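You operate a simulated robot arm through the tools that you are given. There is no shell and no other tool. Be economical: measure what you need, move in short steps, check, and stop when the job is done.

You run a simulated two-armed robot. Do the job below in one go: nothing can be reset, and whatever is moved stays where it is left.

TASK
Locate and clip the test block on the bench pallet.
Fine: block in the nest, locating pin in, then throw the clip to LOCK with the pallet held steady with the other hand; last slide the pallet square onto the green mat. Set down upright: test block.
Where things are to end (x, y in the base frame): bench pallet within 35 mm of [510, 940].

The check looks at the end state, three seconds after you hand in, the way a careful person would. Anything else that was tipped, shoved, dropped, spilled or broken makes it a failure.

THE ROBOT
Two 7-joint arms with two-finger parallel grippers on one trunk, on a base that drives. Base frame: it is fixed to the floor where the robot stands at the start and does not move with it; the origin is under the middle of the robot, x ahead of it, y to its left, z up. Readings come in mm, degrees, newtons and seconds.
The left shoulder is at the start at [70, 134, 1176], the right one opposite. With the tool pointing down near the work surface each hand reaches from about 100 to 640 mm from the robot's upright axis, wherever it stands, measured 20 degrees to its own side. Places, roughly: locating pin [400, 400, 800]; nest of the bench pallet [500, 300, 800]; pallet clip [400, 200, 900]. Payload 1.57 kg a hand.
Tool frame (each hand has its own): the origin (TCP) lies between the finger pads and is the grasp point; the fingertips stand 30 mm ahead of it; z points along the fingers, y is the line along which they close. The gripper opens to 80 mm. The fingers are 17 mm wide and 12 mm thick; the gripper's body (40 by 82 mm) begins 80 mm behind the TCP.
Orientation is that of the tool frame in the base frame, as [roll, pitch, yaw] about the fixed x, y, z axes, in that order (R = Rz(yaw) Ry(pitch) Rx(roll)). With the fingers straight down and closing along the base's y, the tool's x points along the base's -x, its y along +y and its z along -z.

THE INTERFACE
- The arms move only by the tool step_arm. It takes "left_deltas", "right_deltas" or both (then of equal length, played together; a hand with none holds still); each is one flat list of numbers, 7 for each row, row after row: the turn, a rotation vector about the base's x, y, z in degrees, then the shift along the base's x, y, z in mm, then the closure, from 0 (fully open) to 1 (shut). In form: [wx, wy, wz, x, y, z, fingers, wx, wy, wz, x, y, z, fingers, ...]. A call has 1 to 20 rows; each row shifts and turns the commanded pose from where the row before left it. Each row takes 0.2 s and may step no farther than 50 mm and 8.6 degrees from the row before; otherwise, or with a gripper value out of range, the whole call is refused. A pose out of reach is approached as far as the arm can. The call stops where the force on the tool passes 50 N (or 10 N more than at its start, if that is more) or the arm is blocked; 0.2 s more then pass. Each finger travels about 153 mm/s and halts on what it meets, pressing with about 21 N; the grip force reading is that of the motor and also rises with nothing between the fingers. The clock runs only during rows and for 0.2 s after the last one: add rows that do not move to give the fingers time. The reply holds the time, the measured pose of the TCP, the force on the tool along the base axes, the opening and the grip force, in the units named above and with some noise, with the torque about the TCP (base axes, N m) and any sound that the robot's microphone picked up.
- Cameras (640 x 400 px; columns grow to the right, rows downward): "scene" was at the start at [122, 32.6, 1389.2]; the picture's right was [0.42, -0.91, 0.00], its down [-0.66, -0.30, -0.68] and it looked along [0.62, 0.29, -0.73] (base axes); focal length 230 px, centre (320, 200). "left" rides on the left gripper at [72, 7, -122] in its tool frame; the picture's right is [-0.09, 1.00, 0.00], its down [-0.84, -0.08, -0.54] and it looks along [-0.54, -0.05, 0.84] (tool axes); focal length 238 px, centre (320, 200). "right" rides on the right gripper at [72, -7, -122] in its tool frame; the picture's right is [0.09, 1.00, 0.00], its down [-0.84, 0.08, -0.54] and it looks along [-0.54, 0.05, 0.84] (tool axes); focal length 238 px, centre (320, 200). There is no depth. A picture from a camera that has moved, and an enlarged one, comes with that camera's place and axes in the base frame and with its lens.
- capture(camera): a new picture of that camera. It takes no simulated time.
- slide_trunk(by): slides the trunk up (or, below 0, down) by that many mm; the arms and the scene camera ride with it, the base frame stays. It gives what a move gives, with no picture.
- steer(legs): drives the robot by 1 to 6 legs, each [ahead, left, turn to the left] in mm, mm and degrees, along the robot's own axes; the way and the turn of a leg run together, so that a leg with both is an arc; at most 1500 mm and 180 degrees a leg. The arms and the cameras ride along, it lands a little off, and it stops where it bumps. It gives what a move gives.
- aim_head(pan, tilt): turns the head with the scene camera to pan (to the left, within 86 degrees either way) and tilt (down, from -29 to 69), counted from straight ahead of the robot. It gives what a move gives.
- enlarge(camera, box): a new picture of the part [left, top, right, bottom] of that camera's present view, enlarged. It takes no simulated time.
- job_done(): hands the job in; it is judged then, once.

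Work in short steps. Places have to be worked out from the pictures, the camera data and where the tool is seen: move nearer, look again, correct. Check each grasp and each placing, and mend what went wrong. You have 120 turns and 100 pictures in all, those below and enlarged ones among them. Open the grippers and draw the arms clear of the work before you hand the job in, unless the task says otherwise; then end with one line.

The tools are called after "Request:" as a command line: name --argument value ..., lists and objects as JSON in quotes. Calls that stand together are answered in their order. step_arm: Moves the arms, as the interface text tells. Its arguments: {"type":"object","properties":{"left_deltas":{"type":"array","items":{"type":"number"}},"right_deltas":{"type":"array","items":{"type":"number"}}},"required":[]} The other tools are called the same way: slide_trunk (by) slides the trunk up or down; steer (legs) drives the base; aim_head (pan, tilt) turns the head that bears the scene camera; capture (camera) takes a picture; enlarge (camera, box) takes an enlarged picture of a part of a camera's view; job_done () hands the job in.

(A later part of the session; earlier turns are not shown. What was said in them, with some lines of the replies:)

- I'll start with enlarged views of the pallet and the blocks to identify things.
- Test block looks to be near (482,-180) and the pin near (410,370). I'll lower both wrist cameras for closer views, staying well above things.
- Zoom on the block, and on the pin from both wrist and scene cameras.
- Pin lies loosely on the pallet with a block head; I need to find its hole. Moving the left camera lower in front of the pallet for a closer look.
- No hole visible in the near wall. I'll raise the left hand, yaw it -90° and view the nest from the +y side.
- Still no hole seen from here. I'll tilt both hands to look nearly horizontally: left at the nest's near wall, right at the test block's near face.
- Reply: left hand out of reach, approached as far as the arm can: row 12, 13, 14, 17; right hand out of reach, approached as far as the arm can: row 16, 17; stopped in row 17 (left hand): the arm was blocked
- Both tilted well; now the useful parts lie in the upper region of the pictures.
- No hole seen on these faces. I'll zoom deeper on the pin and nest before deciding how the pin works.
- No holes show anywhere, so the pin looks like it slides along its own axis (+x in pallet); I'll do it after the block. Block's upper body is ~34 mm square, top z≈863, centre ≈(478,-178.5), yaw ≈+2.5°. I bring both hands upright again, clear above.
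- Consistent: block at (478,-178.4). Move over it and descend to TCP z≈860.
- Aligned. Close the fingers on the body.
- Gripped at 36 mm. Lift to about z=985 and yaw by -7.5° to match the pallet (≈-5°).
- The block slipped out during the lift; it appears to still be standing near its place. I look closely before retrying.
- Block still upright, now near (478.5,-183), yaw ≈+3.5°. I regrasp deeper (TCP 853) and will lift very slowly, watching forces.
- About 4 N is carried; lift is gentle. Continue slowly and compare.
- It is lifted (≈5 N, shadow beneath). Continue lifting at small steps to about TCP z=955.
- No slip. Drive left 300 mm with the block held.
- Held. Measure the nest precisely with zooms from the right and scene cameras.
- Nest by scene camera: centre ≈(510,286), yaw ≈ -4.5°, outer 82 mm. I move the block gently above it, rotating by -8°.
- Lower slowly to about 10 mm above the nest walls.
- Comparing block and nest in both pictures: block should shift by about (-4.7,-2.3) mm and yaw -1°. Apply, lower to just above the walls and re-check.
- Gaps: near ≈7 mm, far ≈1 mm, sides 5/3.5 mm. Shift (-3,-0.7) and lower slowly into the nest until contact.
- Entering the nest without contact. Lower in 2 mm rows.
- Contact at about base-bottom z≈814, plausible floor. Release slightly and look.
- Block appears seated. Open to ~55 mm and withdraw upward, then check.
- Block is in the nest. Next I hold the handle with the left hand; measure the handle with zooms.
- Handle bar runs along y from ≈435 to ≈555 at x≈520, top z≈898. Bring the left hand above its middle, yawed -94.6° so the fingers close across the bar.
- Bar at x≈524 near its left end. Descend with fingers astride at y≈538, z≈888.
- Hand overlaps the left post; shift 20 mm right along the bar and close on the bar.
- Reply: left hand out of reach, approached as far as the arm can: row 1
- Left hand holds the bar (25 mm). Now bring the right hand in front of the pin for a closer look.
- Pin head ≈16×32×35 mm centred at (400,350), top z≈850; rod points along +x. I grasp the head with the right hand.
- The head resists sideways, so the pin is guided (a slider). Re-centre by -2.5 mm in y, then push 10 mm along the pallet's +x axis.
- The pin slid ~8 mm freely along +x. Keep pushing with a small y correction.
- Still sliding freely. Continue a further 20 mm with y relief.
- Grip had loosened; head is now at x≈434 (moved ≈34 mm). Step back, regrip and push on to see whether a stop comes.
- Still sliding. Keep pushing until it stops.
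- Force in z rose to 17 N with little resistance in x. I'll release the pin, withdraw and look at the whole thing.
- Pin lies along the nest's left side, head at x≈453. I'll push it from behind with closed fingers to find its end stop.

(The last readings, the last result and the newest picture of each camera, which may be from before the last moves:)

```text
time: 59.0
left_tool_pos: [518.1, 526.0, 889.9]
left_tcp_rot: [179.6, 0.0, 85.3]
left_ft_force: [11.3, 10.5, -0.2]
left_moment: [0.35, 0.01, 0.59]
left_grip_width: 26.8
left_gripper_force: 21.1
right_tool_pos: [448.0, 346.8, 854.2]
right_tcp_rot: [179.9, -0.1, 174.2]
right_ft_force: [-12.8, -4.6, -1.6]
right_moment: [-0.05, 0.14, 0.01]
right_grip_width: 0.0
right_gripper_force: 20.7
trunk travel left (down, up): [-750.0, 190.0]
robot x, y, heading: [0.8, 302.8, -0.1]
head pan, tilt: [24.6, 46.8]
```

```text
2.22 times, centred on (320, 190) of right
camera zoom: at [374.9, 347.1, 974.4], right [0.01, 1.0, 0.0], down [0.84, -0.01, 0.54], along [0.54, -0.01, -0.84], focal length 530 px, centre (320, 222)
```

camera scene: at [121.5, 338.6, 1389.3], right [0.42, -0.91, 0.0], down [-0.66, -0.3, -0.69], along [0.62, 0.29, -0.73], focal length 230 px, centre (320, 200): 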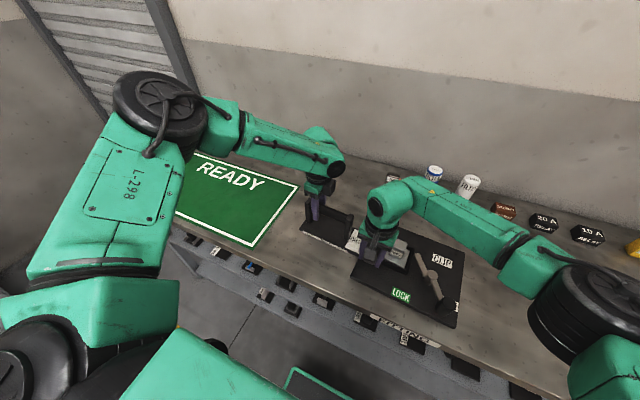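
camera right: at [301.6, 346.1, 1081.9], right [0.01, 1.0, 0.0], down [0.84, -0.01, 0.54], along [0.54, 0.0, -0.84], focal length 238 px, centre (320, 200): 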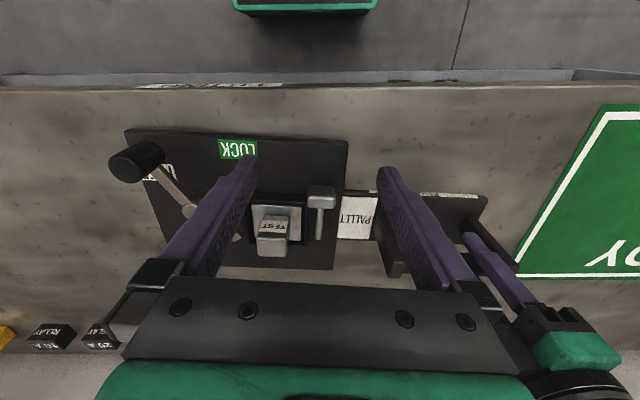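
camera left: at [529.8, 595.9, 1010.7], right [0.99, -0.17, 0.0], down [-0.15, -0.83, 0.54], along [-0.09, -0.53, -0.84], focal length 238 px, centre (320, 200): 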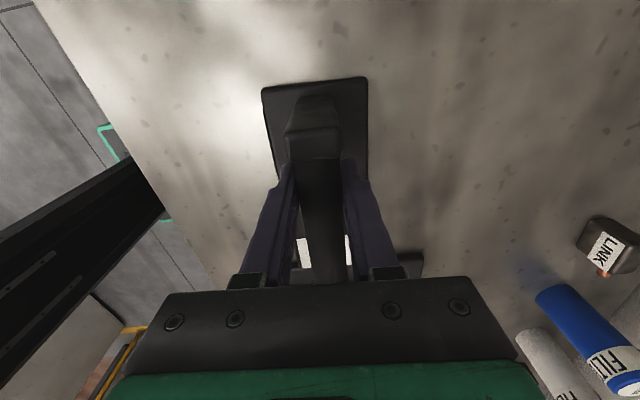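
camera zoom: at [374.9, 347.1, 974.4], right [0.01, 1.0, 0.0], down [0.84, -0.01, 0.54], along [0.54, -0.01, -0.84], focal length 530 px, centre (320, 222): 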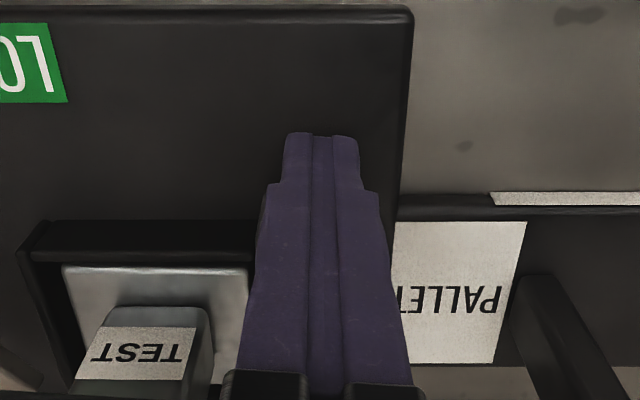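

A stop was met: 13 N and the pallet itself began to shift, so the pin is fully in. Back off and look.

Request:
step_arm --right_deltas '[0, 0, 0, -15, 0, 0, 1, 0, 0, 0, -10, 0, 30, 1, 0, 0, 0, -10, -30, 40, 0.5, 0, 0, 0, -10, -40, 25, 0, 0, 0, 0, 0, -40, 0, 0, 0, 0, 0, 0, 0, 0, 0]'

Request:
capture --camera "right"

Request:
enlarge --camera "scene" --box '[270, 170, 470, 320]'

```text
refused: row 3 steps farther than a row can; nothing moved
```

```text
29 pictures are left
camera right: at [374.9, 347.1, 974.4], right [0.01, 1.0, 0.0], down [0.84, -0.01, 0.54], along [0.54, -0.01, -0.84], focal length 238 px, centre (320, 200)
```

right: 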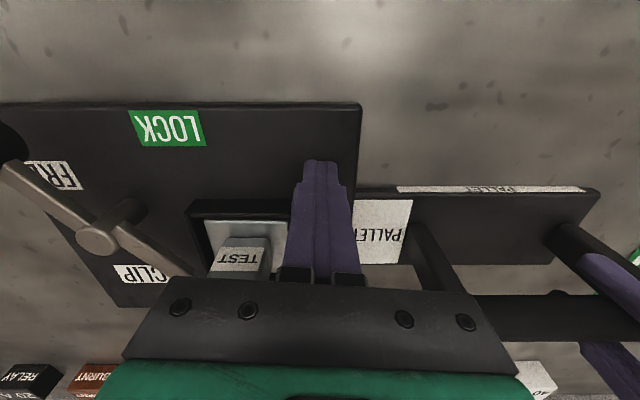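

```text
2.67 times, centred on (370, 245) of scene
camera zoom: at [122.2, 340.7, 1389.2], right [0.42, -0.91, 0.0], down [-0.66, -0.31, -0.68], along [0.62, 0.29, -0.73], focal length 614 px, centre (187, 80)
```

zoom: 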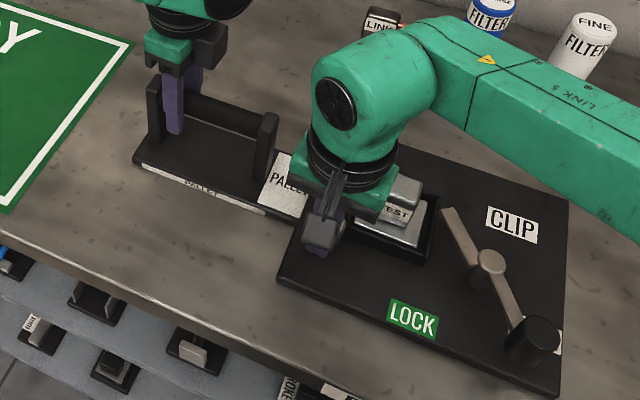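

Row was too large; repeat the back-off with smaller steps and position the right camera in front of the clip.

Request:
step_arm --right_deltas '[0, 0, 0, -15, 0, 0, 1, 0, 0, 0, -10, 0, 30, 1, 0, 0, 0, -10, -20, 40, 0.5, 0, 0, 0, -10, -35, 30, 0, 0, 0, 0, -10, -45, 0, 0, 0, 0, 0, -15, -40, 0, 0, 0, 0, 0, 0, 0, 0, 0]'

Request:
capture --camera "right"

Request:
enlarge --camera "scene" --box '[270, 170, 470, 320]'

```text
time: 60.6
left_tool_pos: [516.3, 523.9, 889.1]
left_tcp_rot: [179.9, 0.1, 85.4]
left_ft_force: [-0.8, 2.7, 5.5]
left_moment: [0.05, 0.08, 0.56]
left_grip_width: 27.0
left_gripper_force: 20.9
right_tool_pos: [378.6, 206.0, 955.1]
right_tcp_rot: [179.9, -0.1, 174.3]
right_ft_force: [0.9, 0.1, 0.7]
right_moment: [0.01, 0.0, 0.0]
right_grip_width: 79.9
right_gripper_force: 0.1
trunk travel left (down, up): [-750.0, 190.0]
robot x, y, heading: [1.6, 303.7, 0.1]
head pan, tilt: [24.6, 46.8]
```

```text
27 pictures are left
camera right: at [305.1, 205.8, 1076.8], right [0.01, 1.0, 0.0], down [0.84, -0.01, 0.54], along [0.54, 0.0, -0.84], focal length 238 px, centre (320, 200)
```

right: 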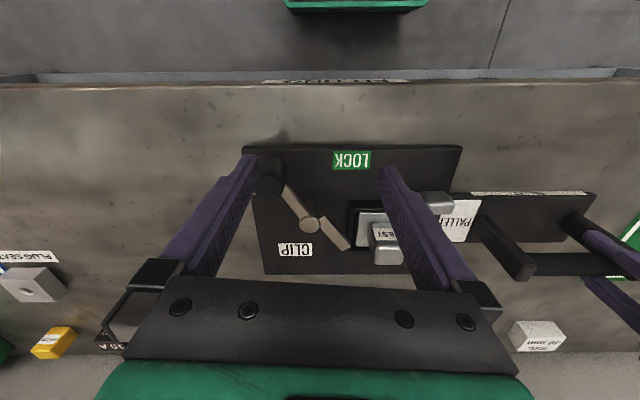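

```text
2.67 times, centred on (370, 245) of scene
camera zoom: at [120.7, 339.4, 1389.3], right [0.42, -0.91, 0.0], down [-0.66, -0.3, -0.69], along [0.62, 0.29, -0.73], focal length 614 px, centre (187, 80)
```

zoom: 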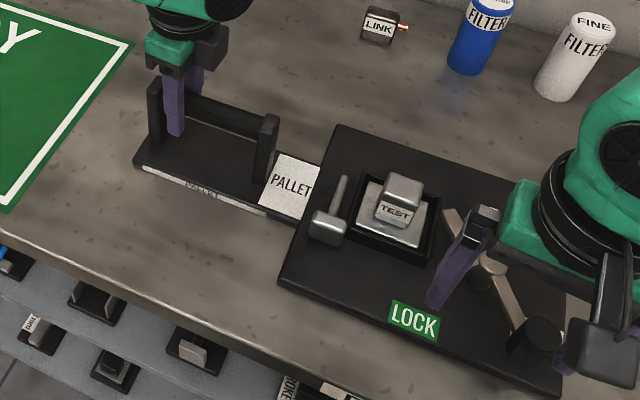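

Pallet is now nearly square (yaw≈0) and pin in. Zoom on the clip to get knob and pivot positions.

Request:
enlarge --camera "right" --box '[230, 135, 390, 265]'

```text
3.08 times, centred on (310, 200) of right
camera zoom: at [305.1, 205.8, 1076.8], right [0.01, 1.0, 0.0], down [0.84, -0.01, 0.54], along [0.54, 0.0, -0.84], focal length 733 px, centre (351, 200)
```

zoom: 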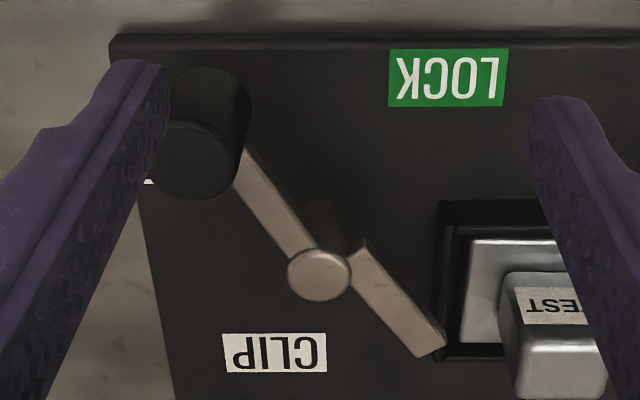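

Knob top ≈(418,157,880), pivot ≈(475,194), radius ≈68 mm; LOCK label ≈(418,244). I'll grasp the knob from above (TCP z≈890) with the left hand still holding the handle.

Request:
step_arm --right_deltas '[0, 0, 0, 20, -25, 0, 0, 0, 0, 0, 19.4, -24, 0, 0, 0, 0, 0, 0, 0, -35, 0, 0, 0, 0, 0, 0, -30, 0, 0, 0, 0, 0, 0, 0, 0.5, 0, 0, 0, 0, 0, 0, 0.8, 0, 0, 0, 0, 0, 0, 0.8]'

Request:
enlarge --camera "right" --box '[220, 110, 420, 260]'

```text
time: 62.2
left_tool_pos: [517.7, 524.8, 890.1]
left_tcp_rot: [179.8, 0.0, 85.4]
left_ft_force: [-2.5, -3.5, 0.0]
left_moment: [0.11, 0.02, 0.29]
left_grip_width: 27.1
left_gripper_force: 21.0
right_tool_pos: [415.3, 155.9, 888.6]
right_tcp_rot: [179.9, 0.0, 174.3]
right_ft_force: [-0.6, 2.3, 0.3]
right_moment: [-0.24, -0.3, -0.12]
right_grip_width: 29.3
right_gripper_force: 21.1
trunk travel left (down, up): [-750.0, 190.0]
robot x, y, heading: [-2.9, 306.0, 0.1]
head pan, tilt: [24.6, 46.8]
```

```text
2.67 times, centred on (320, 185) of right
camera zoom: at [341.5, 155.9, 1010.0], right [0.01, 1.0, 0.0], down [0.84, -0.01, 0.54], along [0.54, 0.0, -0.84], focal length 636 px, centre (320, 240)
```

zoom: 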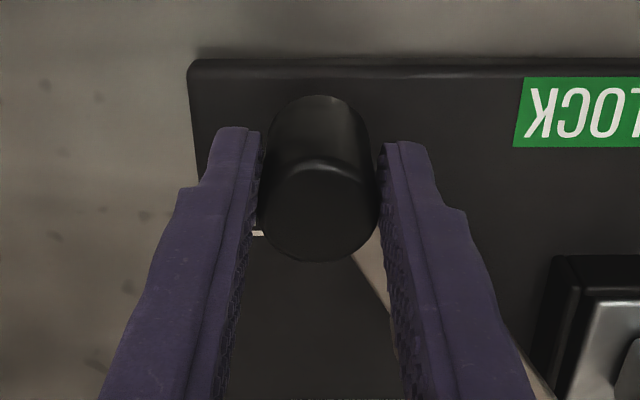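

Knob gripped. Throw along the arc, first half.

Request:
step_arm --right_deltas '[0, 0, 0, -3.9, 6.7, 0, 0.8, 0, 0, 0, -3, 7, 0, 0.8, 0, 0, 0, -2.2, 7.4, 0, 0.8, 0, 0, 0, -1.4, 7.6, 0, 0.8, 0, 0, 0, 0, 0, 0, 0.8]'

Request:
step_arm --right_deltas '[0, 0, 0, -0.5, 7.7, 0, 0.8, 0, 0, 0, 0.4, 7.7, 0, 0.8, 0, 0, 0, 1.2, 7.6, 0, 0.8, 0, 0, 0, 0, 0, 0, 0.8]'

Request:
capture --camera "right"

```text
time: 63.4
left_tool_pos: [518.4, 525.5, 889.8]
left_tcp_rot: [179.8, 0.0, 85.5]
left_ft_force: [3.6, 15.2, 6.0]
left_moment: [0.4, 0.2, 0.68]
left_grip_width: 27.0
left_gripper_force: 20.9
right_tool_pos: [406.4, 184.6, 890.8]
right_tcp_rot: [179.9, 0.0, 174.2]
right_ft_force: [-4.6, -11.0, -9.5]
right_moment: [-0.2, 0.34, -0.43]
right_grip_width: 28.8
right_gripper_force: 21.6
trunk travel left (down, up): [-750.0, 190.0]
robot x, y, heading: [-1.3, 307.1, 0.3]
head pan, tilt: [24.6, 46.8]
```

```text
time: 64.4
left_tool_pos: [517.4, 524.7, 889.5]
left_tcp_rot: [179.7, 0.1, 85.2]
left_ft_force: [6.0, 6.1, 0.2]
left_moment: [0.18, -0.09, 0.45]
left_grip_width: 26.9
left_gripper_force: 21.0
right_tool_pos: [407.8, 209.9, 890.5]
right_tcp_rot: [179.7, 0.0, 174.2]
right_ft_force: [-2.3, -3.7, 8.3]
right_moment: [-0.34, -0.01, -0.18]
right_grip_width: 29.2
right_gripper_force: 21.2
trunk travel left (down, up): [-750.0, 190.0]
robot x, y, heading: [2.0, 306.1, 0.3]
head pan, tilt: [24.6, 46.8]
```

```text
23 pictures are left
camera right: at [334.1, 209.9, 1011.9], right [0.01, 1.0, 0.0], down [0.84, -0.01, 0.54], along [0.54, 0.0, -0.84], focal length 238 px, centre (320, 200)
```

right: 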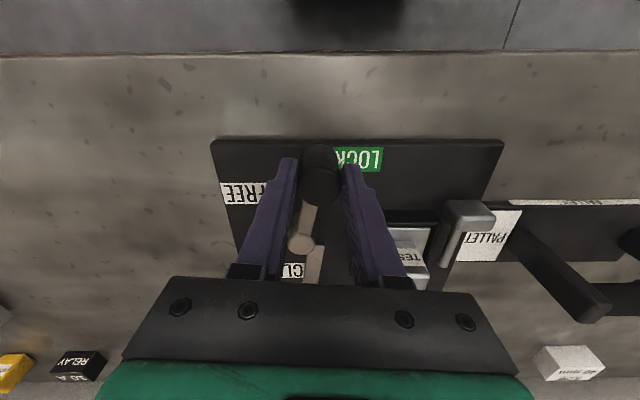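

Lever follows well. Continue toward LOCK.

Request:
step_arm --right_deltas '[0, 0, 0, 2.1, 7.4, 0, 0.8, 0, 0, 0, 2.9, 7.2, 0, 0.8, 0, 0, 0, 3.7, 6.7, 0, 0.8, 0, 0, 0, 0, 0, 0, 0.8]'

Request:
step_arm --right_deltas '[0, 0, 0, 4.5, 6.3, 0, 0.8, 0, 0, 0, 0, 0, 0, 0.8]'

Request:
capture --camera "right"

```text
time: 65.4
left_tool_pos: [516.8, 524.3, 888.8]
left_tcp_rot: [179.8, 0.0, 85.4]
left_ft_force: [0.2, 7.2, 3.0]
left_moment: [0.48, 0.12, 0.4]
left_grip_width: 26.9
left_gripper_force: 20.9
right_tool_pos: [415.0, 232.3, 888.5]
right_tcp_rot: [179.8, 0.1, 174.2]
right_ft_force: [-3.5, -6.6, -4.5]
right_moment: [-0.31, 0.34, -0.35]
right_grip_width: 28.9
right_gripper_force: 21.2
trunk travel left (down, up): [-750.0, 190.0]
robot x, y, heading: [-4.2, 306.0, -0.1]
head pan, tilt: [24.6, 46.8]
```

```text
time: 66.0
left_tool_pos: [517.7, 527.6, 889.1]
left_tcp_rot: [179.7, -0.3, 85.5]
left_ft_force: [12.4, 31.0, -0.1]
left_moment: [0.11, -0.05, 0.58]
left_grip_width: 27.1
left_gripper_force: 21.0
right_tool_pos: [419.2, 234.0, 888.4]
right_tcp_rot: [-179.4, -0.2, 174.1]
right_ft_force: [-16.2, -33.7, 13.6]
right_moment: [-0.61, -0.07, -0.43]
right_grip_width: 29.4
right_gripper_force: 21.1
trunk travel left (down, up): [-750.0, 190.0]
robot x, y, heading: [-1.1, 306.2, -0.0]
head pan, tilt: [24.6, 46.8]
```

```text
22 pictures are left
camera right: at [346.4, 236.2, 1010.2], right [0.01, 1.0, -0.01], down [0.84, 0.0, 0.54], along [0.54, -0.01, -0.84], focal length 238 px, centre (320, 200)
```

right: 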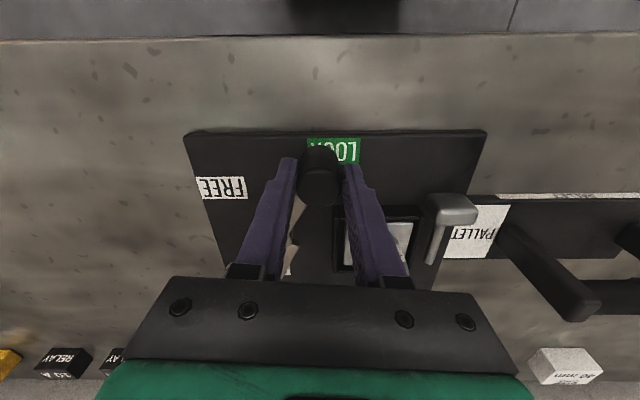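

End stop reached (≈35 N). Release the knob and lift away, then inspect.

Request:
step_arm --right_deltas '[0, 0, 0, -2, -4, 0, 0.7, 0, 0, 0, 0, 0, 0, 0.3, 0, 0, 0, 0, 0, 0, 0, 0, 0, 0, 0, 0, 35, 0, 0, 0, 0, 0, 0, 45, 0, 0, 0, 0, -30, -20, 20, 0, 0, 0, 0, -30, -20, 0, 0, 0, 0, 0, 0, 0, 0, 0]'

Request:
capture --camera "right"

Request:
capture --camera "scene"

```text
time: 67.8
left_tool_pos: [516.5, 524.1, 889.3]
left_tcp_rot: [179.9, -0.1, 85.4]
left_ft_force: [-0.5, -5.3, 1.1]
left_moment: [-0.04, 0.03, 0.56]
left_grip_width: 26.9
left_gripper_force: 20.9
right_tool_pos: [357.8, 190.5, 990.9]
right_tcp_rot: [179.9, 0.0, 174.2]
right_ft_force: [0.7, -1.0, 0.2]
right_moment: [-0.01, 0.0, 0.01]
right_grip_width: 80.1
right_gripper_force: 0.1
trunk travel left (down, up): [-750.0, 190.0]
robot x, y, heading: [0.2, 307.7, 0.2]
head pan, tilt: [24.6, 46.8]
```

```text
21 pictures are left
camera right: at [285.2, 189.9, 1112.1], right [0.01, 1.0, 0.0], down [0.84, -0.01, 0.54], along [0.54, 0.0, -0.84], focal length 238 px, centre (320, 200)
```

right: 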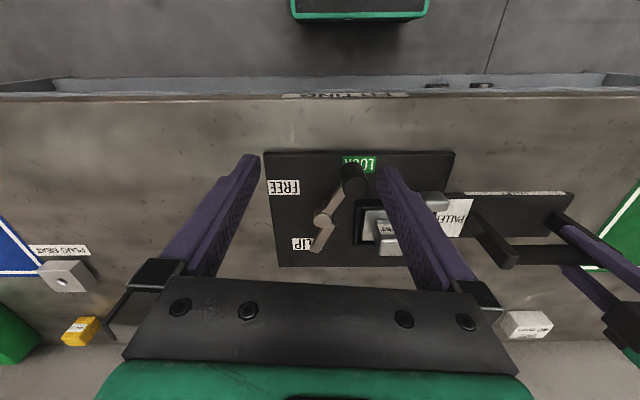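

```text
20 pictures are left
camera scene: at [122.0, 337.8, 1389.3], right [0.42, -0.91, 0.0], down [-0.66, -0.3, -0.68], along [0.62, 0.29, -0.73], focal length 230 px, centre (320, 200)
```

scene: 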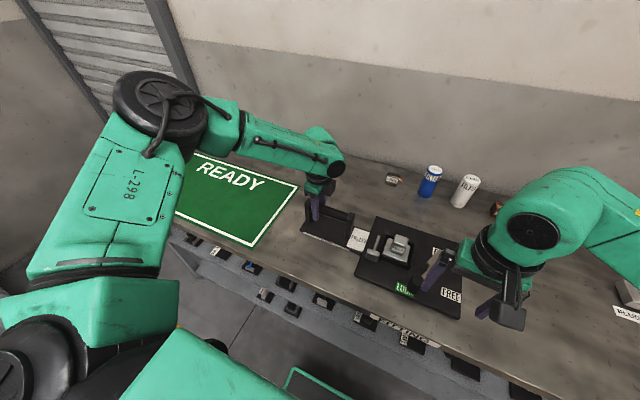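

Clip is at LOCK, block and pin in place. Mat spans y≈672–1208, x≈368–647 (centre (508,940)); the whole pallet (plate + handle, y≈117–572) has its centre at ≈(508,345), so it must move ≈+595 in y. I start pulling it by driving left 150 mm with the left hand on the bar.

Request:
steer --legs '[[0, 150, 0]]'

Request:
capture --camera "right"

Request:
capture --camera "left"

```text
time: 69.2
left_tool_pos: [518.4, 675.3, 888.6]
left_tcp_rot: [179.7, -0.2, 85.3]
left_ft_force: [1.4, 3.7, 4.7]
left_moment: [0.67, 0.2, 0.53]
left_grip_width: 26.8
left_gripper_force: 21.0
right_tool_pos: [357.7, 340.9, 991.1]
right_tcp_rot: [179.9, -0.1, 174.1]
right_ft_force: [0.1, -0.2, -0.1]
right_moment: [0.02, 0.0, 0.0]
right_grip_width: 80.1
right_gripper_force: 0.1
trunk travel left (down, up): [-750.0, 190.0]
robot x, y, heading: [-0.9, 456.8, 0.1]
head pan, tilt: [24.6, 46.8]
```

```text
19 pictures are left
camera right: at [285.1, 341.1, 1112.2], right [0.01, 1.0, 0.0], down [0.84, -0.01, 0.54], along [0.54, 0.0, -0.84], focal length 238 px, centre (320, 200)
```

right: 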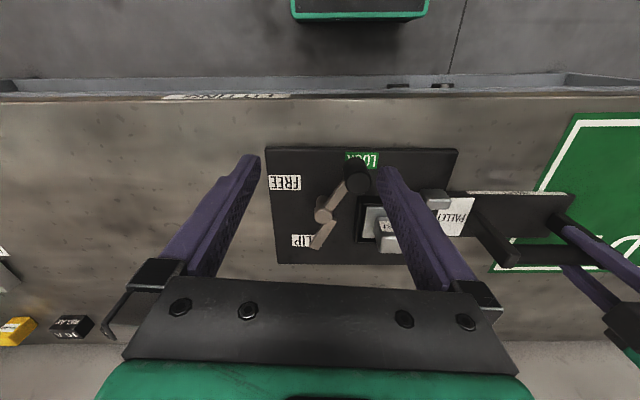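

```text
18 pictures are left
camera left: at [529.5, 746.4, 1010.7], right [0.99, -0.17, 0.0], down [-0.15, -0.83, 0.54], along [-0.09, -0.53, -0.84], focal length 238 px, centre (320, 200)
```

left: 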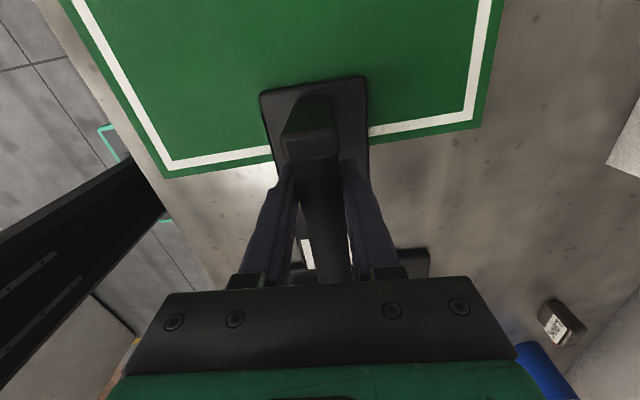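

The pallet follows well. Continue 250 mm.

Request:
steer --legs '[[0, 250, 0]]'

Request:
capture --camera "right"

```text
time: 71.0
left_tool_pos: [517.2, 929.7, 889.1]
left_tcp_rot: [179.8, -0.1, 85.8]
left_ft_force: [1.2, 6.1, 3.9]
left_moment: [0.65, 0.21, 0.57]
left_grip_width: 26.4
left_gripper_force: 21.4
right_tool_pos: [358.8, 593.6, 991.5]
right_tcp_rot: [180.0, 0.0, 174.5]
right_ft_force: [0.4, 0.0, 0.6]
right_moment: [-0.02, 0.0, 0.0]
right_grip_width: 79.9
right_gripper_force: 0.2
trunk travel left (down, up): [-750.0, 190.0]
robot x, y, heading: [-1.5, 706.8, 0.2]
head pan, tilt: [24.6, 46.8]
```

```text
17 pictures are left
camera right: at [285.2, 593.9, 1112.3], right [0.0, 1.0, 0.0], down [0.84, 0.0, 0.54], along [0.54, 0.0, -0.84], focal length 238 px, centre (320, 200)
```

right: 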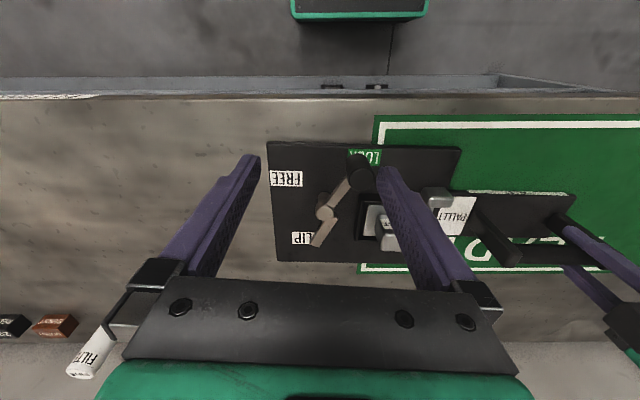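

Pallet yaw now ≈ -2.4°, about 187 mm left to go. Drive 187 mm more.

Request:
steer --legs '[[0, 185, 0]]'

Request:
capture --camera "right"

Request:
capture --camera "scene"

Request:
capture --camera "left"

```text
time: 72.5
left_tool_pos: [517.0, 1116.0, 888.7]
left_tcp_rot: [179.7, -0.3, 86.0]
left_ft_force: [1.7, 1.8, 2.1]
left_moment: [0.64, 0.17, 0.54]
left_grip_width: 25.8
left_gripper_force: 21.3
right_tool_pos: [356.9, 778.9, 991.3]
right_tcp_rot: [179.9, -0.1, 174.4]
right_ft_force: [0.4, 0.3, -0.6]
right_moment: [-0.02, -0.01, -0.01]
right_grip_width: 80.2
right_gripper_force: 0.1
trunk travel left (down, up): [-750.0, 190.0]
robot x, y, heading: [-1.2, 890.3, 0.8]
head pan, tilt: [24.6, 46.8]
```

```text
16 pictures are left
camera right: at [284.6, 778.6, 1112.1], right [0.0, 1.0, 0.0], down [0.84, 0.0, 0.54], along [0.54, 0.0, -0.84], focal length 238 px, centre (320, 200)
```

right: 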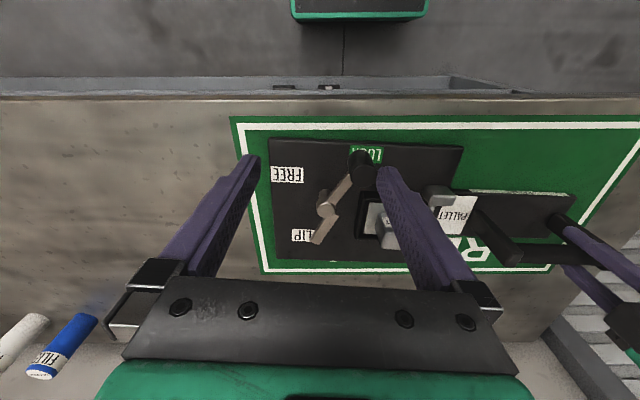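

```text
15 pictures are left
camera scene: at [120.3, 925.9, 1389.2], right [0.42, -0.91, 0.0], down [-0.66, -0.31, -0.68], along [0.62, 0.29, -0.73], focal length 230 px, centre (320, 200)
```

scene: 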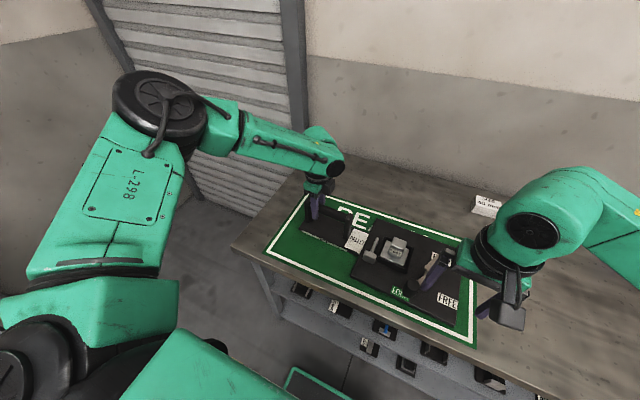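

```text
14 pictures are left
camera left: at [526.6, 1186.9, 1011.2], right [0.99, -0.16, 0.0], down [-0.14, -0.83, 0.54], along [-0.08, -0.53, -0.84], focal length 238 px, centre (320, 200)
```

left: 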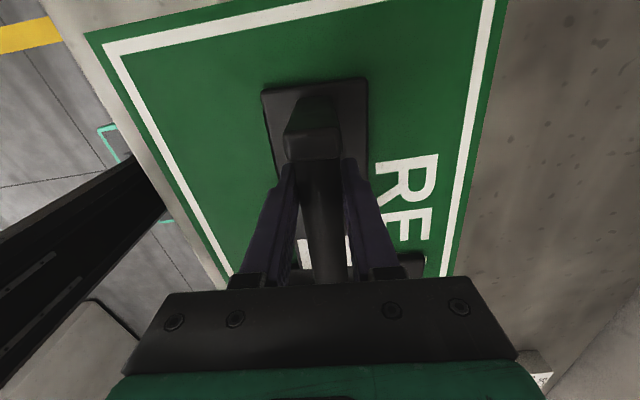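

Pallet yaw ≈ -2.9°, overall centre ≈(497,933). Rotate the left hand +3.5° about its bar (that also brings the plate +x) and shift +6 mm in y.

Request:
step_arm --left_deltas '[0, 0, 0.7, 0, 1.2, 0, 1, 0, 0, 0.7, 0, 1.2, 0, 1, 0, 0, 0.7, 0, 1.2, 0, 1, 0, 0, 0.7, 0, 1.2, 0, 1, 0, 0, 0.7, 0, 1.2, 0, 1, 0, 0, 0, 0, 0, 0, 1]'

Request:
capture --camera "right"

```text
time: 73.9
left_tool_pos: [516.8, 1122.0, 888.8]
left_tcp_rot: [179.9, -0.4, 89.6]
left_ft_force: [-2.7, -3.9, 0.7]
left_moment: [0.18, -0.05, -0.47]
left_grip_width: 26.0
left_gripper_force: 20.8
right_tool_pos: [357.7, 778.0, 990.6]
right_tcp_rot: [179.9, -0.1, 174.4]
right_ft_force: [0.2, -0.1, 0.5]
right_moment: [0.01, -0.01, -0.02]
right_grip_width: 79.9
right_gripper_force: 0.0
trunk travel left (down, up): [-750.0, 190.0]
robot x, y, heading: [2.4, 893.5, 0.1]
head pan, tilt: [24.6, 46.8]
```

```text
13 pictures are left
camera right: at [284.8, 777.8, 1111.8], right [0.0, 1.0, 0.0], down [0.84, 0.0, 0.54], along [0.54, 0.0, -0.84], focal length 238 px, centre (320, 200)
```

right: 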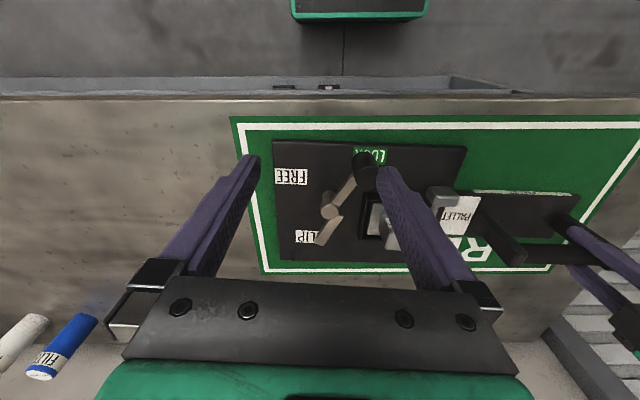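

Still ≈ -2.2°. Rotate another +3.5°.

Request:
step_arm --left_deltas '[0, 0, 0.7, 0, 0, 0, 1, 0, 0, 0.7, 0, 0, 0, 1, 0, 0, 0.7, 0, 0, 0, 1, 0, 0, 0.7, 0, 0, 0, 1, 0, 0, 0.7, 0, 0, 0, 1, 0, 0, 0, 0, 0, 0, 1]'

Request:
capture --camera "right"

```text
time: 75.3
left_tool_pos: [515.5, 1120.7, 889.9]
left_tcp_rot: [179.8, -0.3, 93.1]
left_ft_force: [-1.3, 2.2, -0.2]
left_moment: [0.14, -0.04, -0.45]
left_grip_width: 27.5
left_gripper_force: 21.9
right_tool_pos: [357.2, 779.1, 991.0]
right_tcp_rot: [179.9, -0.1, 174.6]
right_ft_force: [0.0, -0.7, 0.4]
right_moment: [0.0, 0.0, 0.03]
right_grip_width: 80.1
right_gripper_force: 0.1
trunk travel left (down, up): [-750.0, 190.0]
robot x, y, heading: [-3.4, 896.6, 0.4]
head pan, tilt: [24.6, 46.8]
```

```text
12 pictures are left
camera right: at [284.7, 779.0, 1112.1], right [0.0, 1.0, 0.0], down [0.84, 0.0, 0.54], along [0.54, 0.0, -0.84], focal length 238 px, centre (320, 200)
```

right: 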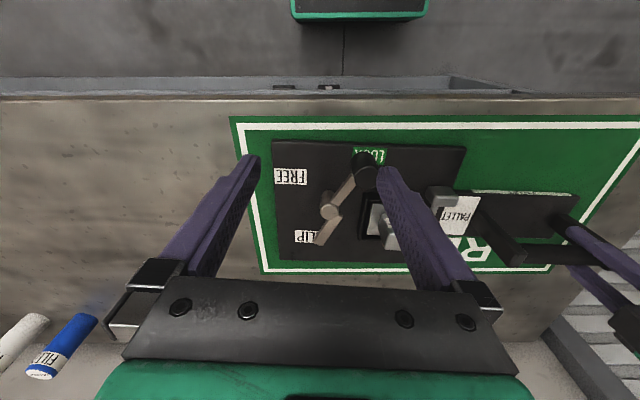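

Grip slips in yaw. As before, pushing the pin head (at its stop) in +x turns the pallet the right way: bring the closed right fingers behind the head at ≈(440,935).

Request:
step_arm --right_deltas '[0, 0, 0, 11.5, 39, 0, 1, 0, 0, 0, 11.5, 39, 0, 1, 0, 0, 0, 11.5, 39, 0, 1, 0, 0, 0, 11.5, 39, 0, 1, 0, 0, 0, 0, 0, -45, 1, 0, 0, 0, 0, 0, -45, 1, 0, 0, 0, 0, 0, -45, 1, 0, 0, 0, 0, 0, 0, 1]'

Request:
capture --camera "right"

```text
time: 77.1
left_tool_pos: [515.3, 1122.1, 889.6]
left_tcp_rot: [179.8, -0.3, 93.0]
left_ft_force: [-1.2, 1.4, -0.3]
left_moment: [0.01, -0.01, -0.39]
left_grip_width: 27.5
left_gripper_force: 21.0
right_tool_pos: [401.8, 937.3, 857.3]
right_tcp_rot: [179.9, -0.1, 174.5]
right_ft_force: [1.2, 0.2, -0.3]
right_moment: [0.02, 0.02, 0.01]
right_grip_width: 0.1
right_gripper_force: 21.1
trunk travel left (down, up): [-750.0, 190.0]
robot x, y, heading: [-2.2, 891.6, 0.2]
head pan, tilt: [24.6, 46.8]
```

```text
11 pictures are left
camera right: at [329.4, 938.2, 980.2], right [0.0, 1.0, 0.0], down [0.84, 0.0, 0.54], along [0.54, 0.0, -0.84], focal length 238 px, centre (320, 200)
```

right: 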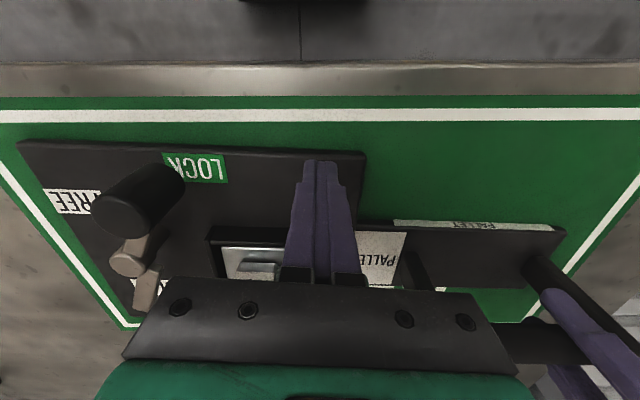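

In position behind the head. Push +x by 28 mm in small rows.

Request:
step_arm --right_deltas '[0, 0, 0, 5, 0, -3, 1, 0, 0, 0, 5, 0, 0, 1, 0, 0, 0, 5, 0, 0, 1, 0, 0, 0, 4, 0, 0, 1, 0, 0, 0, 3, 0, 0, 1, 0, 0, 0, 3, 0, 0, 1, 0, 0, 0, 3, 0, 0, 1, 0, 0, 0, 0, 0, 0, 1]'

Request:
capture --camera "right"

```text
time: 78.9
left_tool_pos: [516.2, 1121.9, 890.4]
left_tcp_rot: [179.7, -0.3, 93.0]
left_ft_force: [-0.3, 2.0, -0.6]
left_moment: [-0.01, 0.03, -0.39]
left_grip_width: 27.4
left_gripper_force: 20.6
right_tool_pos: [430.9, 933.6, 852.1]
right_tcp_rot: [179.9, -0.1, 174.5]
right_ft_force: [0.0, -1.2, 0.0]
right_moment: [0.01, 0.0, 0.0]
right_grip_width: 0.0
right_gripper_force: 21.3
trunk travel left (down, up): [-750.0, 190.0]
robot x, y, heading: [-1.7, 891.3, 0.2]
head pan, tilt: [24.6, 46.8]
```

```text
10 pictures are left
camera right: at [358.4, 934.2, 973.6], right [0.0, 1.0, 0.0], down [0.84, 0.0, 0.54], along [0.54, 0.0, -0.84], focal length 238 px, centre (320, 200)
```

right: 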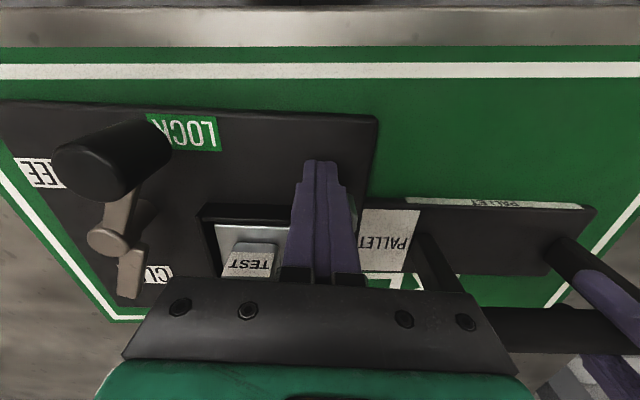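

No contact yet. Continue in 3 mm rows.

Request:
step_arm --right_deltas '[0, 0, 0, 3, 0, 0, 1, 0, 0, 0, 3, 0, 0, 1, 0, 0, 0, 0, 0, 0, 1]'

Request:
step_arm --right_deltas '[0, 0, 0, 3, 0, 0, 1, 0, 0, 0, 3, 0, 0, 1, 0, 0, 0, 0, 0, 0, 1]'

Request:
capture --camera "right"

```text
time: 79.7
left_tool_pos: [516.5, 1121.6, 889.4]
left_tcp_rot: [179.8, -0.3, 93.1]
left_ft_force: [-1.0, 1.2, 0.3]
left_moment: [-0.01, 0.0, -0.41]
left_grip_width: 27.5
left_gripper_force: 21.2
right_tool_pos: [437.0, 935.1, 852.7]
right_tcp_rot: [179.8, 0.0, 174.5]
right_ft_force: [-0.4, 0.4, 0.2]
right_moment: [-0.01, 0.0, -0.03]
right_grip_width: 0.0
right_gripper_force: 20.5
trunk travel left (down, up): [-750.0, 190.0]
robot x, y, heading: [-1.8, 888.7, 0.5]
head pan, tilt: [24.6, 46.8]
```

```text
time: 80.5
left_tool_pos: [515.5, 1122.8, 889.7]
left_tcp_rot: [179.7, -0.3, 93.0]
left_ft_force: [7.3, 3.6, 0.5]
left_moment: [-0.01, 0.25, -0.05]
left_grip_width: 27.0
left_gripper_force: 21.0
right_tool_pos: [443.2, 933.7, 851.0]
right_tcp_rot: [-180.0, -0.1, 174.5]
right_ft_force: [-9.7, -3.1, 1.2]
right_moment: [0.03, 0.03, 0.0]
right_grip_width: 0.0
right_gripper_force: 21.6
trunk travel left (down, up): [-750.0, 190.0]
robot x, y, heading: [-3.1, 891.3, 0.3]
head pan, tilt: [24.6, 46.8]
```

```text
9 pictures are left
camera right: at [369.8, 934.1, 973.4], right [0.0, 1.0, 0.0], down [0.84, 0.0, 0.54], along [0.54, 0.0, -0.84], focal length 238 px, centre (320, 200)
```

right: 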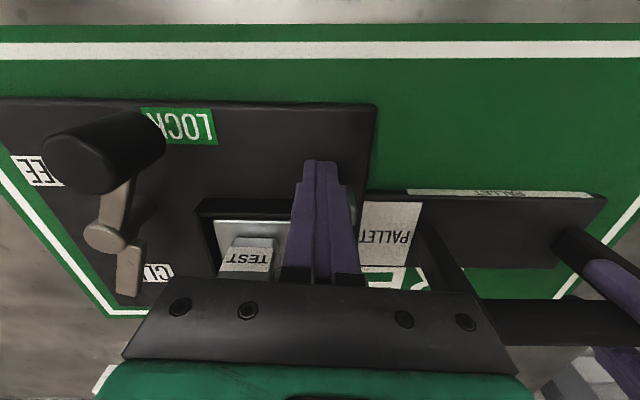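

Contact and turning; residual ≈ -1.3°. Push 4 mm more.

Request:
step_arm --right_deltas '[0, 0, 0, 2.5, 0, 0, 1, 0, 0, 0, 2.5, 0, 0, 1, 0, 0, 0, 0, 0, 0, 1]'

Request:
step_arm --right_deltas '[0, 0, 0, -15, 0, 0, 1, 0, 0, 0, -15, 0, 10, 1, 0, 0, 0, -10, 0, 40, 1, 0, 0, 0, -10, -20, 40, 1, 0, 0, 0, 0, -40, 20, 1, 0, 0, 0, 0, -45, 0, 0.5, 0, 0, 0, 0, -45, 0, 0]'

Request:
capture --camera "right"

```text
time: 81.3
left_tool_pos: [516.2, 1122.1, 890.2]
left_tcp_rot: [179.7, -0.3, 93.0]
left_ft_force: [3.8, 3.6, 0.8]
left_moment: [-0.08, 0.05, -0.32]
left_grip_width: 26.2
left_gripper_force: 20.9
right_tool_pos: [449.5, 934.3, 852.7]
right_tcp_rot: [179.9, -0.1, 174.5]
right_ft_force: [-7.0, -2.9, -0.8]
right_moment: [-0.04, 0.04, -0.04]
right_grip_width: 0.0
right_gripper_force: 20.7
trunk travel left (down, up): [-750.0, 190.0]
robot x, y, heading: [-2.8, 892.7, 0.5]
head pan, tilt: [24.6, 46.8]
```

```text
time: 82.9
left_tool_pos: [515.1, 1121.7, 889.2]
left_tcp_rot: [179.8, -0.4, 93.2]
left_ft_force: [-2.9, 1.8, 0.0]
left_moment: [0.53, -0.19, -0.07]
left_grip_width: 26.3
left_gripper_force: 20.9
right_tool_pos: [398.0, 782.9, 962.1]
right_tcp_rot: [-180.0, 0.0, 174.6]
right_ft_force: [-0.4, -0.9, 0.8]
right_moment: [0.02, 0.0, 0.0]
right_grip_width: 80.0
right_gripper_force: 0.1
trunk travel left (down, up): [-750.0, 190.0]
robot x, y, heading: [-3.1, 893.3, -0.1]
head pan, tilt: [24.6, 46.8]
```

```text
8 pictures are left
camera right: at [325.0, 781.9, 1084.3], right [0.0, 1.0, 0.0], down [0.84, 0.0, 0.54], along [0.54, 0.0, -0.84], focal length 238 px, centre (320, 200)
```

right: 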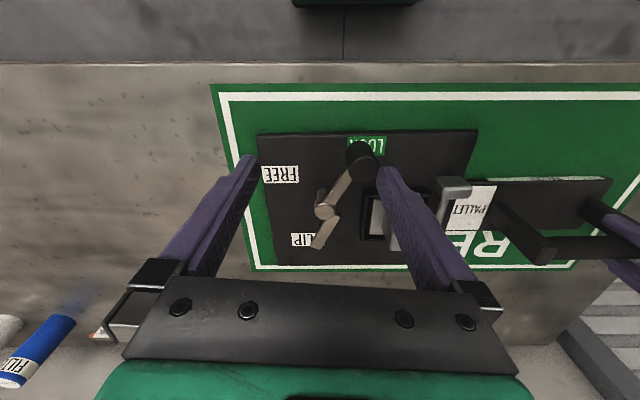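

Pallet yaw now ≈ +0.5°, overall centre ≈(513,937). Release the handle and lift the left hand straight up.

Request:
step_arm --left_deltas '[0, 0, 0, 0, 0, 0, 0.5, 0, 0, 0, 0, 0, 0, 0.2, 0, 0, 0, 0, 0, 0, 0, 0, 0, 0, 0, 0, 0, 0, 0, 0, 0, 0, 0, 30, 0, 0, 0, 0, 0, 0, 40, 0, 0, 0, 0, 0, 0, 45, 0, 0, 0, 0, -20, 20, 20, 0]'

Request:
capture --camera "scene"

Request:
enlarge --camera "scene" --box '[250, 180, 490, 350]'

```text
time: 84.7
left_tool_pos: [494.4, 1146.4, 1026.4]
left_tcp_rot: [179.7, -0.3, 93.0]
left_ft_force: [-0.2, 0.1, -0.4]
left_moment: [0.03, -0.04, -0.01]
left_grip_width: 79.9
left_gripper_force: 0.1
right_tool_pos: [398.6, 783.3, 962.5]
right_tcp_rot: [180.0, 0.1, 174.4]
right_ft_force: [0.0, -0.3, 0.1]
right_moment: [0.02, -0.01, 0.01]
right_grip_width: 80.0
right_gripper_force: 0.0
trunk travel left (down, up): [-750.0, 190.0]
robot x, y, heading: [-3.0, 893.3, 0.5]
head pan, tilt: [24.6, 46.8]
```

```text
7 pictures are left
camera scene: at [118.0, 927.3, 1389.4], right [0.42, -0.91, 0.0], down [-0.66, -0.31, -0.69], along [0.62, 0.29, -0.73], focal length 230 px, centre (320, 200)
```

scene: 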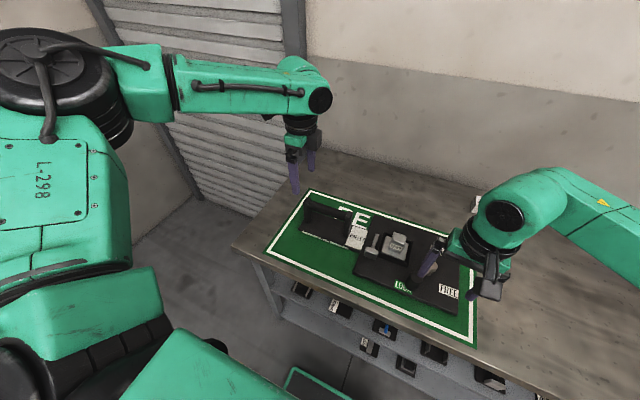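

```text
2.35 times, centred on (370, 265) of scene
camera zoom: at [118.0, 927.3, 1389.4], right [0.42, -0.91, 0.0], down [-0.66, -0.31, -0.69], along [0.62, 0.29, -0.73], focal length 542 px, centre (202, 47)
```

zoom: 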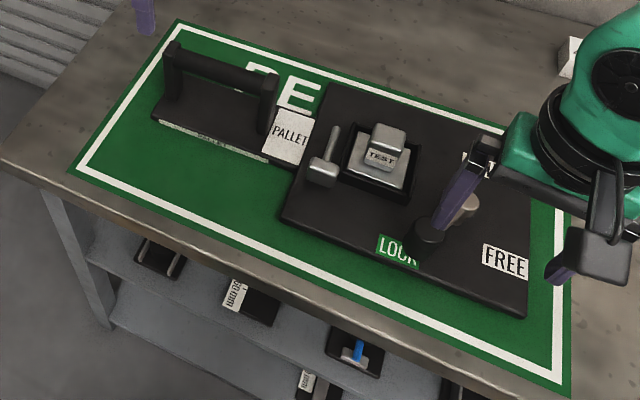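

Everything sits square and centred on the mat. Withdraw the right arm clear and do a last check.

Request:
step_arm --right_deltas '[0, 0, 0, 0, 0, 40, 0, 0, 0, 0, -20, -20, 30, 0, 0, 0, 0, -20, -40, 0, 0, 0, 0, 0, 0, -45, 0, 0, 0, 0, 0, 0, -45, 0, 0]'

Request:
enlarge --camera "scene" --box '[250, 180, 490, 350]'

```text
time: 85.9
left_tool_pos: [496.0, 1143.4, 1025.4]
left_tcp_rot: [179.7, -0.4, 92.9]
left_ft_force: [-0.3, -0.1, -0.3]
left_moment: [0.0, -0.06, -0.02]
left_grip_width: 79.9
left_gripper_force: 0.1
right_tool_pos: [358.0, 637.0, 1032.1]
right_tcp_rot: [179.9, -0.1, 174.6]
right_ft_force: [0.8, -0.4, 0.0]
right_moment: [0.04, 0.01, -0.03]
right_grip_width: 79.9
right_gripper_force: 0.1
trunk travel left (down, up): [-750.0, 190.0]
robot x, y, heading: [-2.9, 895.2, 0.6]
head pan, tilt: [24.6, 46.8]
```

```text
2.35 times, centred on (370, 265) of scene
camera zoom: at [118.7, 924.1, 1389.4], right [0.42, -0.91, 0.0], down [-0.66, -0.31, -0.69], along [0.62, 0.29, -0.73], focal length 542 px, centre (202, 47)
```

zoom: 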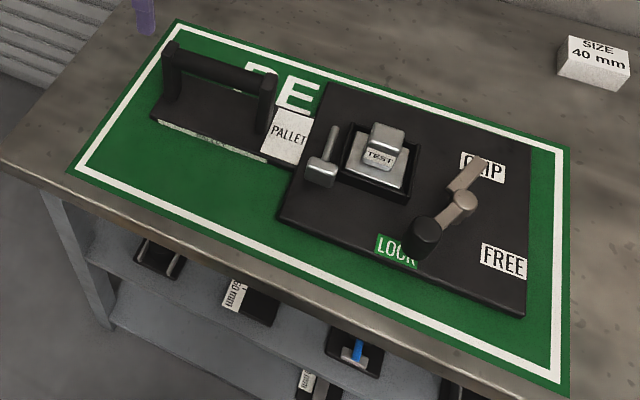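

The final view shows the block upright in the nest, the pin in, the clip at LOCK, the pallet square on the mat and both arms clear, so I hand in.

Request:
job_done

```text
The job is handed in.
```

The test block is upright in the nest, the locating pin is pushed to its stop, the clip is at LOCK, and the pallet sits square on the green mat at about (513, 937). I took the pallet's reference point as the centre of plate plus handle. On the first lift the block slipped from the gripper and landed upright a few millimetres from where it started.
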